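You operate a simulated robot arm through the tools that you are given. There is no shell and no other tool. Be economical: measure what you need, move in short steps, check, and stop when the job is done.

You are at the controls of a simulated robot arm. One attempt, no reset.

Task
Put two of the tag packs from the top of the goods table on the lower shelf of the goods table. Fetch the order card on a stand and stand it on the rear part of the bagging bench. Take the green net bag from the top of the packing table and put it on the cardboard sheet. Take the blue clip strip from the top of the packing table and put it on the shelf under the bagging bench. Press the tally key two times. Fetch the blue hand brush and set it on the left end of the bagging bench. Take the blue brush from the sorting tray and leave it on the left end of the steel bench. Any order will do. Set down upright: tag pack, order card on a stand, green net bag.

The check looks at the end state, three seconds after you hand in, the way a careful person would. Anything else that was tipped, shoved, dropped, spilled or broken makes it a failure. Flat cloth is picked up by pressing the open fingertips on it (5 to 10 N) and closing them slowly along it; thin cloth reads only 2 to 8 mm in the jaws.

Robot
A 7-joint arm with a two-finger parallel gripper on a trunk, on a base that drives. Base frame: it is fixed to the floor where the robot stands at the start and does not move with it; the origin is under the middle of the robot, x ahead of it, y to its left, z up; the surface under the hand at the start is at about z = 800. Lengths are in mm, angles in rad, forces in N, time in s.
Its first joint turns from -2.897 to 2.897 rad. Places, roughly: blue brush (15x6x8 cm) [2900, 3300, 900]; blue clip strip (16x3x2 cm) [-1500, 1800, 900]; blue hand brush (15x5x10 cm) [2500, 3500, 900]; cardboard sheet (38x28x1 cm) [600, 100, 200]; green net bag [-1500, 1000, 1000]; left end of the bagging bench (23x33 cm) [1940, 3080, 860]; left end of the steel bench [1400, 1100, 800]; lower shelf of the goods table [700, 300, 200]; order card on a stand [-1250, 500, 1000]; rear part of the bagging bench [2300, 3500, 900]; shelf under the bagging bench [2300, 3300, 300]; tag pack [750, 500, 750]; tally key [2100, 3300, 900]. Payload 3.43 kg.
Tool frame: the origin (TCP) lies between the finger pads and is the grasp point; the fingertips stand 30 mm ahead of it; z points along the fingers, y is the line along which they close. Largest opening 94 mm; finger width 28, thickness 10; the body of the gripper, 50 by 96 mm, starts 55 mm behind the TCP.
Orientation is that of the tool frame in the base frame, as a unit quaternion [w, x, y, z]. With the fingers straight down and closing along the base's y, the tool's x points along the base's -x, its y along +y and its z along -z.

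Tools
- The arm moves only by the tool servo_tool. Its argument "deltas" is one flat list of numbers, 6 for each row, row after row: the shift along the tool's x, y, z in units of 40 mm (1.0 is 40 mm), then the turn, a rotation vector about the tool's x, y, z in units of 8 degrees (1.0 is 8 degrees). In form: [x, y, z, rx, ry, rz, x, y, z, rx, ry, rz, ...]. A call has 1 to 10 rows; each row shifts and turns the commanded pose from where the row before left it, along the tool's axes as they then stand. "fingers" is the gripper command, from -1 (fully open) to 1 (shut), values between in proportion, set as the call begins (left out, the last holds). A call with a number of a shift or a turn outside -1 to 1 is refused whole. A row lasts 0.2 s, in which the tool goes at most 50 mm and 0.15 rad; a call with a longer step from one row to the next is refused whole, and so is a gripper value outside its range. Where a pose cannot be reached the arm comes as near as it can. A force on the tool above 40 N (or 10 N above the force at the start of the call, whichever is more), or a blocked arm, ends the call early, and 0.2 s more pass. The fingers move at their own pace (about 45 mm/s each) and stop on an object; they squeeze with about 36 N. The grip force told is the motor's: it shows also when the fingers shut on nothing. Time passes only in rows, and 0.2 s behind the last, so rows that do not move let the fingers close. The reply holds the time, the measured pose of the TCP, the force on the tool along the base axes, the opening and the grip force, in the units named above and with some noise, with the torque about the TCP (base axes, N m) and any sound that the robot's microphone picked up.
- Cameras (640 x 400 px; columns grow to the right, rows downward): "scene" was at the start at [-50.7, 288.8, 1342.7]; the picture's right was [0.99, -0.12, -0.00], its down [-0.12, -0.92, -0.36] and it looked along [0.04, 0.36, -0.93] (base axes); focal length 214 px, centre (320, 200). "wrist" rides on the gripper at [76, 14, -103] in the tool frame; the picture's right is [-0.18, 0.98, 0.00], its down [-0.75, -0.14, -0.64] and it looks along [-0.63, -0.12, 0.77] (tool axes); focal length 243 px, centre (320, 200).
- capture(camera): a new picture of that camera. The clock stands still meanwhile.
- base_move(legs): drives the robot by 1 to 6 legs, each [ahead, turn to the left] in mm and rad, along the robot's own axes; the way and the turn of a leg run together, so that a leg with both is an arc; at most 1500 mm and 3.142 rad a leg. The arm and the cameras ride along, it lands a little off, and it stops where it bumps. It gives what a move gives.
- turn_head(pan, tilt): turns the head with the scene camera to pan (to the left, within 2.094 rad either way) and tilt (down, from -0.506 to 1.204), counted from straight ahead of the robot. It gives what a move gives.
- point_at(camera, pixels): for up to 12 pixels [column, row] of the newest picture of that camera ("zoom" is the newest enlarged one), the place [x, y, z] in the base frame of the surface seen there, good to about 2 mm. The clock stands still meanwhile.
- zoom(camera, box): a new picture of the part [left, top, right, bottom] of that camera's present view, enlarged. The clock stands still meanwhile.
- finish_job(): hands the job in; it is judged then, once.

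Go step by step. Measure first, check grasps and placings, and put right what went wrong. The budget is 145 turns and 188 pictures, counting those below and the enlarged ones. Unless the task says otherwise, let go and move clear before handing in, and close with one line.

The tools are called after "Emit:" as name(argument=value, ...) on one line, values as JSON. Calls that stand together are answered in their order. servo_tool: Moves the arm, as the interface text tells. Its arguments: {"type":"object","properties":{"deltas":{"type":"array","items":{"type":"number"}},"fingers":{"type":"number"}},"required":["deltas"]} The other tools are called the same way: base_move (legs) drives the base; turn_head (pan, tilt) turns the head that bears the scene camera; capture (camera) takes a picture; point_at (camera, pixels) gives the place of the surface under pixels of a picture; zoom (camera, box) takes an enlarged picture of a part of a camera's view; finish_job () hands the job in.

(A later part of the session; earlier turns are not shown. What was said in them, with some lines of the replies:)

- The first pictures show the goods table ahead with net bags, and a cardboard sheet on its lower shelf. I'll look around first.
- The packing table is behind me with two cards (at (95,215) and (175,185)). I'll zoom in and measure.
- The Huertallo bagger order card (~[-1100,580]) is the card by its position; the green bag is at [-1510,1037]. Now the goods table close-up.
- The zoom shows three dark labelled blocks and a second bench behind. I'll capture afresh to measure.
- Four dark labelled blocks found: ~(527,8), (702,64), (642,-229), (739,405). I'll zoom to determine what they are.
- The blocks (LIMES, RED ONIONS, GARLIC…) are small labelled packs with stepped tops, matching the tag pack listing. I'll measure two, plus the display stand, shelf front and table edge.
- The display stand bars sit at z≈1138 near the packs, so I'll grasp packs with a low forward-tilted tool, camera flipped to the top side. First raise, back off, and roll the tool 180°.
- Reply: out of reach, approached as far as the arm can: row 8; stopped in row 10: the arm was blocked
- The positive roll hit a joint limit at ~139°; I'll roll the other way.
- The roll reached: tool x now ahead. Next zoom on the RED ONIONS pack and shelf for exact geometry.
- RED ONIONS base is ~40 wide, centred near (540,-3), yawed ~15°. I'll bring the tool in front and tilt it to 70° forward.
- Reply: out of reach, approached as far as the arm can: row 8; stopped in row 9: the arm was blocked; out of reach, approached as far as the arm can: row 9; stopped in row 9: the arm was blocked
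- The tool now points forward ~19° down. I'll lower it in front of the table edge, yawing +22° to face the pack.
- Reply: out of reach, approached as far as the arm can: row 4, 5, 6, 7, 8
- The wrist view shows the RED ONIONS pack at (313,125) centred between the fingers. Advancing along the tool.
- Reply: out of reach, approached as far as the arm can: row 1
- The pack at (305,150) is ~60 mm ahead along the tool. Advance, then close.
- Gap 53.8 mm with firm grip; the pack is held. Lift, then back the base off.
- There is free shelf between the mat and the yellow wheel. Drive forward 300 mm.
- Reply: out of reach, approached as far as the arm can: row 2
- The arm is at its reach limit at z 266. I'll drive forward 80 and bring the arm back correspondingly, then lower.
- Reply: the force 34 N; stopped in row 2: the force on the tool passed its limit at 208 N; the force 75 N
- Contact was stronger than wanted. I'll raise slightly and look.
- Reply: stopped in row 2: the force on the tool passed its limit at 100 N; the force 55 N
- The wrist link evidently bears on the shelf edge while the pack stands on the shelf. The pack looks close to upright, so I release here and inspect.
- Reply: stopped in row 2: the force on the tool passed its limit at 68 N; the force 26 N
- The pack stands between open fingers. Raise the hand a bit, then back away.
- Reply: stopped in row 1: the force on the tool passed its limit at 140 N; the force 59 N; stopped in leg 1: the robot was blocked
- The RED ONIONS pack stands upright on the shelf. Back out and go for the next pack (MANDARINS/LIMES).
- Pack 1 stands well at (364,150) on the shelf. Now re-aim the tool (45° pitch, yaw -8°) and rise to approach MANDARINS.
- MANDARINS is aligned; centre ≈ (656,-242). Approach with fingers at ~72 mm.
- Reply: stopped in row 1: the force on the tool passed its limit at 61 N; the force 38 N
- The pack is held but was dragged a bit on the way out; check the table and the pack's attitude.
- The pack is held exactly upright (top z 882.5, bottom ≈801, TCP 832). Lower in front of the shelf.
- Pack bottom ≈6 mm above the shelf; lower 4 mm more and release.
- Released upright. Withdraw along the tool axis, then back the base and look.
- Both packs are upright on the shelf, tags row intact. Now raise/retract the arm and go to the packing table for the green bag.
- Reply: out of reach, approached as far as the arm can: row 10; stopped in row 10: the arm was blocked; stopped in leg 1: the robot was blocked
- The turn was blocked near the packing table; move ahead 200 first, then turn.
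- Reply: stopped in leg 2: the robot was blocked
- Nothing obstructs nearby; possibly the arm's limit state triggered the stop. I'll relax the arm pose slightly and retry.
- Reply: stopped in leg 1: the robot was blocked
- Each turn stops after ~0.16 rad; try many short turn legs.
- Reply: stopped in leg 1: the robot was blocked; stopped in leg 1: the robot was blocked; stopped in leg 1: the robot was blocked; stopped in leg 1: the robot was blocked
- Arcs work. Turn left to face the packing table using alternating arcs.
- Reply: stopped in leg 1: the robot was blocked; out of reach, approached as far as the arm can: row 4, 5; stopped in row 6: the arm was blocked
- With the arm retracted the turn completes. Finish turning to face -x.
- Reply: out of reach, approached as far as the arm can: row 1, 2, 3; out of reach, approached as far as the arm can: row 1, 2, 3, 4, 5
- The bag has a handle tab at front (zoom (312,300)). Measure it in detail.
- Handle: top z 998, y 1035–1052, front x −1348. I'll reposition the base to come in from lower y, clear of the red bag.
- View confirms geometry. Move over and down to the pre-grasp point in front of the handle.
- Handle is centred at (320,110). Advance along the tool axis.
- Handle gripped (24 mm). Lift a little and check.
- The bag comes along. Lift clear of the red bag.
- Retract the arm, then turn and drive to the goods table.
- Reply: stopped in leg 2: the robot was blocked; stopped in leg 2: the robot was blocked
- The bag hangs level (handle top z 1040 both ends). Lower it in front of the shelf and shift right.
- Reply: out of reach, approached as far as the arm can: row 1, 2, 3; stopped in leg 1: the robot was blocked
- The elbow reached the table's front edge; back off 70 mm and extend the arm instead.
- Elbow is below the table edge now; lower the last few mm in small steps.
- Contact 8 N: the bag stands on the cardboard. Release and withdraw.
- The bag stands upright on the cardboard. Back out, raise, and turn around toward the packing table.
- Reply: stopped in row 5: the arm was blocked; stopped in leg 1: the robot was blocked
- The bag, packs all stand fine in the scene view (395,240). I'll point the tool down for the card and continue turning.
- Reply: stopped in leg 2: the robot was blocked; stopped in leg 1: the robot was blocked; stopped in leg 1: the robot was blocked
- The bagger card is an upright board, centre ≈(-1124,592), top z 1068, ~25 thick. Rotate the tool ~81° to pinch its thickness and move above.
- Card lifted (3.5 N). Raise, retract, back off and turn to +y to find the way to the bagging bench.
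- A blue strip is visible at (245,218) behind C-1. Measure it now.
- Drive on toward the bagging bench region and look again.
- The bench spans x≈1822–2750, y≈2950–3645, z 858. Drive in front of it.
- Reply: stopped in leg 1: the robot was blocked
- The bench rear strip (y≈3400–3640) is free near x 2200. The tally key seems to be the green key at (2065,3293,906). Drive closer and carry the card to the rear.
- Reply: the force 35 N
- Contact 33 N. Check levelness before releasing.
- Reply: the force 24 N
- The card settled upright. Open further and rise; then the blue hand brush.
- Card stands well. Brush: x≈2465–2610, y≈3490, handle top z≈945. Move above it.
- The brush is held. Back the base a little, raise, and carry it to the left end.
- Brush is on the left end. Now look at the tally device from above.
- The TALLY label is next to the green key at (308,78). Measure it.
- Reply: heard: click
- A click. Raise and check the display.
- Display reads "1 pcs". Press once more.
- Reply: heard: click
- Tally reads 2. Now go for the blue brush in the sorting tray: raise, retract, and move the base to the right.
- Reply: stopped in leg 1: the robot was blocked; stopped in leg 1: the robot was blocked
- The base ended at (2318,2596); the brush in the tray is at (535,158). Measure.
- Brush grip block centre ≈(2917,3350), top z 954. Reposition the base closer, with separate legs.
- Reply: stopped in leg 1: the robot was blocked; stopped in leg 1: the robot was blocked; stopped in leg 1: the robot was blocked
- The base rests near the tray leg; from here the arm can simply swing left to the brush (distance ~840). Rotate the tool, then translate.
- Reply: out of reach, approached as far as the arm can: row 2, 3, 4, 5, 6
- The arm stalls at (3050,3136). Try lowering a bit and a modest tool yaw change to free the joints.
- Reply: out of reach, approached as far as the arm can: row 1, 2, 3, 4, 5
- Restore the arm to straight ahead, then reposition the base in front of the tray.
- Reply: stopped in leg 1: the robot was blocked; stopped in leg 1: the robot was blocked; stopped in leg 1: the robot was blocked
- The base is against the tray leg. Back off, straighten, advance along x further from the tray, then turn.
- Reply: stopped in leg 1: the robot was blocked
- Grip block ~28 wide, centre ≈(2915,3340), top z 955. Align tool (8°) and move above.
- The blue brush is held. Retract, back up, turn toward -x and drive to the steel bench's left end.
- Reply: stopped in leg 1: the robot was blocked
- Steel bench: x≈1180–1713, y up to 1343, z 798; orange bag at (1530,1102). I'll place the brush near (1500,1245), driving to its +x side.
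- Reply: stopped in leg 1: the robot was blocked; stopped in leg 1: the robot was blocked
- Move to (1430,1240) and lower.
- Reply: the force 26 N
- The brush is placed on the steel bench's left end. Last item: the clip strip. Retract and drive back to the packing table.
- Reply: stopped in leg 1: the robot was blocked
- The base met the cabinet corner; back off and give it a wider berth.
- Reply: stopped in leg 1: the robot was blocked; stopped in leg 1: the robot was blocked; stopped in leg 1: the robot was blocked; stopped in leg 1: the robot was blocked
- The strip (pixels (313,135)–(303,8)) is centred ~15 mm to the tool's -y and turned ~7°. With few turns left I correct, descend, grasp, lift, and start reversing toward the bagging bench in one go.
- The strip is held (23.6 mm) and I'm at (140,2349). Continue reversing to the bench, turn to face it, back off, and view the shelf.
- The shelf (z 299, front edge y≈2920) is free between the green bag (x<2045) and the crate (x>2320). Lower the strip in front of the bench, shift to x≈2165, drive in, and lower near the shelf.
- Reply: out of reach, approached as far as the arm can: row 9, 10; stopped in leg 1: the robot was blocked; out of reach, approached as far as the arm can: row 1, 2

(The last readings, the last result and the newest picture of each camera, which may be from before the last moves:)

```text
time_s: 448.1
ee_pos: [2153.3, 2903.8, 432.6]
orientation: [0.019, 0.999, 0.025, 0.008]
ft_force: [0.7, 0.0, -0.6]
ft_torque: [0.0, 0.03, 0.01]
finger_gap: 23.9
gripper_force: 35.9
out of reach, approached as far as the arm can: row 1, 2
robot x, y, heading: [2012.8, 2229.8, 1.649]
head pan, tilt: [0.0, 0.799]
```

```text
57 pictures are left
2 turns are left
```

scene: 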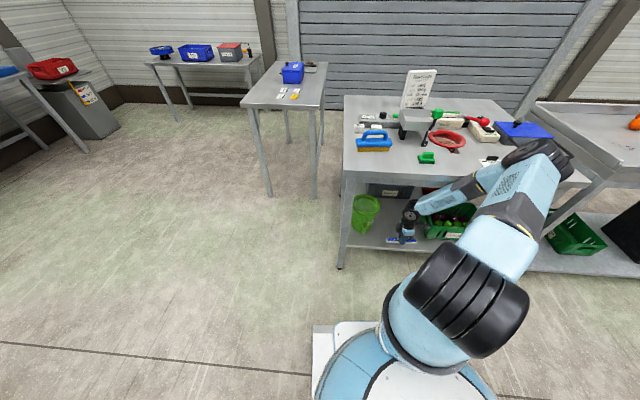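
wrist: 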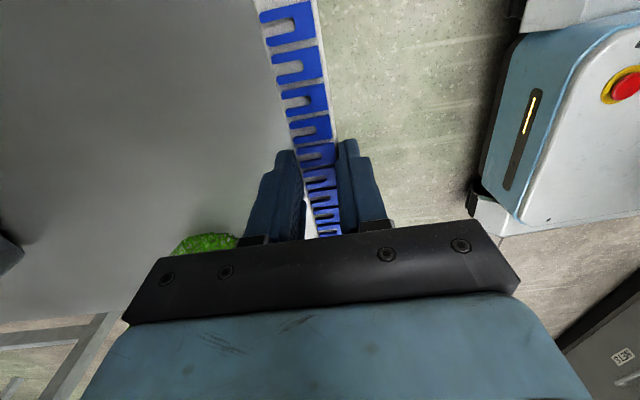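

The vertical tool cannot go lower here, so I'll back off slightly, tilt the tool forward ~42°, reach in, lower until contact, release, withdraw and check.

Emit:
base_move(legs=[[-130, 0]])

Emit:
servo_tool(deltas=[0, 0, 0, 0.92, 0, 0, 0, 0, 0, 0.92, 0, 0, 0, 0, 0, 0.92, 0, 0, 0, 0, 0, 0.92, 0, 0, 0, 0, 0, 0.92, 0, 0, 0, 0, 0, 0.92, 0, 0, 0, -0.167, 0.79, 0, 0, 0, 0, -0.167, 0.79, 0, 0, 0, 0, -0.167, 0.79, 0, 0, 0, 0, 0, 0, 0, 0, 0])

Emit:
servo_tool(deltas=[0, -0.627, 0.564, 0, 0, 0, 0, -0.627, 0.564, 0, 0, 0, 0, -0.627, 0.564, 0, 0, 0, 0, -0.627, 0.564, 0, 0, 0, 0, 0, 0, 0, 0, 0])

Emit:
servo_tool(deltas=[0, 0.084, 0.093, 0, 0, 0, 0, 0.084, 0.093, 0, 0, 0, 0, 0.084, 0.093, 0, 0, 0, 0, 0.084, 0.093, 0, 0, 0, 0, 0.084, 0.093, 0, 0, 0, 0, 0.084, 0.093, 0, 0, 0, 0, 0.042, 0.046, 0, 0, 0, 0, 0.042, 0.046, 0, 0, 0, 0, 0.042, 0.046, 0, 0, 0, 0, 0.042, 0.046, 0, 0, 0])

Emit:
servo_tool(deltas=[0, 0.042, 0.046, 0, 0, 0, 0, 0.042, 0.046, 0, 0, 0])

Emit:
servo_tool(deltas=[0, -0.1, -0.11, 0, 0, 0, 0, 0, 0, 0, 0, 0])

Emit:
servo_tool(deltas=[0, 0, 0, 0, 0, 0, 0, 0, 0, 0, 0, 0, 0, 0, 0, 0, 0, 0], fingers=0.06)

Emit:
servo_tool(deltas=[0, 0, -0.5, 0, 0, 0, 0, 0, -1, 0, 0, 0, 0, 0, -1, 0, 0, 0])

Emit:
base_move(legs=[[-250, 0]])

Emit:
capture(camera="scene")

Emit:
zoom(camera="scene", box=[330, 140, 480, 250])

Emit:
capture(camera="wrist")

```text
time_s: 449.4
ee_pos: [2163.9, 2776.2, 430.2]
orientation: [0.019, 0.999, 0.026, 0.008]
ft_force: [0.1, -0.5, 0.0]
ft_torque: [-0.02, 0.01, 0.03]
finger_gap: 23.9
gripper_force: 36.1
robot x, y, heading: [2020.9, 2102.8, 1.654]
head pan, tilt: [0.0, 0.799]
```

```text
time_s: 451.6
ee_pos: [2160.9, 2854.6, 472.7]
orientation: [-0.26, 0.965, 0.027, 0.002]
ft_force: [0.2, -0.1, -0.4]
ft_torque: [-0.01, -0.02, -0.02]
finger_gap: 23.8
gripper_force: 36.3
out of reach, approached as far as the arm can: row 1, 2, 3, 4, 5, 6, 7, 8, 9
robot x, y, heading: [2024.7, 2100.1, 1.653]
head pan, tilt: [0.0, 0.799]
```

```text
time_s: 452.8
ee_pos: [2142.3, 2934.5, 471.1]
orientation: [-0.26, 0.965, 0.028, 0.002]
ft_force: [0.0, 0.3, -1.4]
ft_torque: [-0.03, 0.0, 0.02]
finger_gap: 23.9
gripper_force: 36.2
out of reach, approached as far as the arm can: row 1, 2, 3, 4
robot x, y, heading: [2022.5, 2097.3, 1.655]
head pan, tilt: [0.0, 0.799]
```

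```text
time_s: 455.0
ee_pos: [2141.7, 2924.3, 469.1]
orientation: [-0.26, 0.965, 0.028, 0.003]
ft_force: [-0.1, 0.2, -0.7]
ft_torque: [-0.03, 0.01, 0.0]
finger_gap: 23.7
gripper_force: 36.0
out of reach, approached as far as the arm can: row 1, 2, 3, 4, 5, 6, 8, 9
robot x, y, heading: [2026.3, 2098.5, 1.657]
head pan, tilt: [0.0, 0.799]
```

```text
time_s: 455.6
ee_pos: [2141.2, 2923.9, 469.2]
orientation: [-0.259, 0.965, 0.028, 0.002]
ft_force: [1.2, 0.7, -0.6]
ft_torque: [-0.04, -0.02, 0.02]
finger_gap: 24.0
gripper_force: 36.3
out of reach, approached as far as the arm can: row 1
robot x, y, heading: [2026.0, 2100.6, 1.655]
head pan, tilt: [0.0, 0.799]
```

```text
time_s: 456.2
ee_pos: [2140.8, 2925.7, 472.1]
orientation: [-0.26, 0.965, 0.027, 0.002]
ft_force: [0.4, -0.2, 0.0]
ft_torque: [-0.03, 0.02, 0.01]
finger_gap: 23.6
gripper_force: 35.8
robot x, y, heading: [2023.9, 2097.6, 1.654]
head pan, tilt: [0.0, 0.799]
```

```text
time_s: 457.0
ee_pos: [2140.1, 2924.4, 471.2]
orientation: [-0.26, 0.965, 0.028, 0.002]
ft_force: [0.2, 0.4, 0.1]
ft_torque: [-0.03, -0.01, -0.01]
finger_gap: 44.2
gripper_force: 0.0
robot x, y, heading: [2025.2, 2099.2, 1.655]
head pan, tilt: [0.0, 0.799]
```

```text
time_s: 457.8
ee_pos: [2142.0, 2875.6, 558.6]
orientation: [-0.26, 0.965, 0.028, 0.001]
ft_force: [0.2, 0.1, 0.6]
ft_torque: [-0.02, -0.05, 0.0]
finger_gap: 44.2
gripper_force: 0.1
robot x, y, heading: [2023.7, 2099.4, 1.653]
head pan, tilt: [0.0, 0.799]
```

```text
time_s: 459.6
ee_pos: [2165.4, 2628.2, 557.6]
orientation: [-0.259, 0.965, 0.024, 0.002]
ft_force: [0.2, -0.1, 1.0]
ft_torque: [0.04, 0.03, 0.0]
finger_gap: 44.1
gripper_force: 0.0
robot x, y, heading: [2049.1, 1850.5, 1.652]
head pan, tilt: [0.0, 0.799]
```

```text
56 pictures are left
```

scene: 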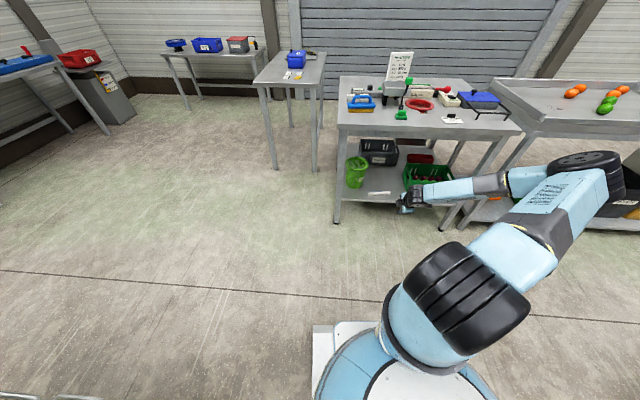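

```text
3.64 times, centred on (405, 195) of scene
```

zoom: 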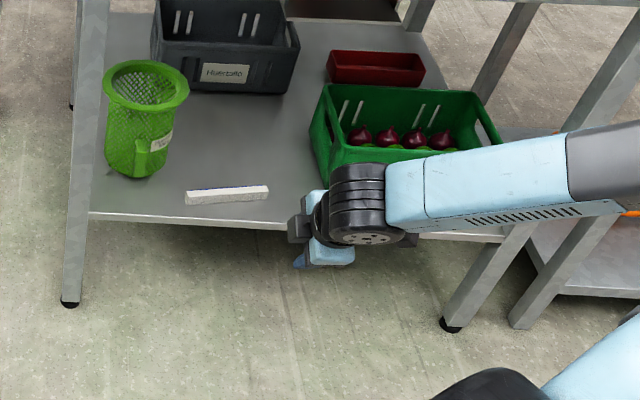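

```text
54 pictures are left
1 turns are left
```

wrist: 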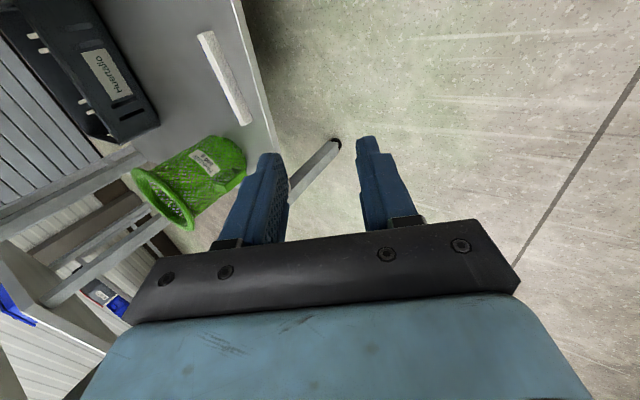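

The strip lies whole on the shelf under the bagging bench (zoom (227,195)), but on its side: the arm could not reach lower, so it fell about 13 cm when I let go. The hand is clear, so I am handing in with my last turn.

Emit:
finish_job()

```text
The job is handed in.
```

I handed the job in with every item on its target. The one flaw is the clip strip: the arm ran out of reach, so the strip fell about 13 cm onto the shelf under the bagging bench and lies on its side. The tally reads 2.
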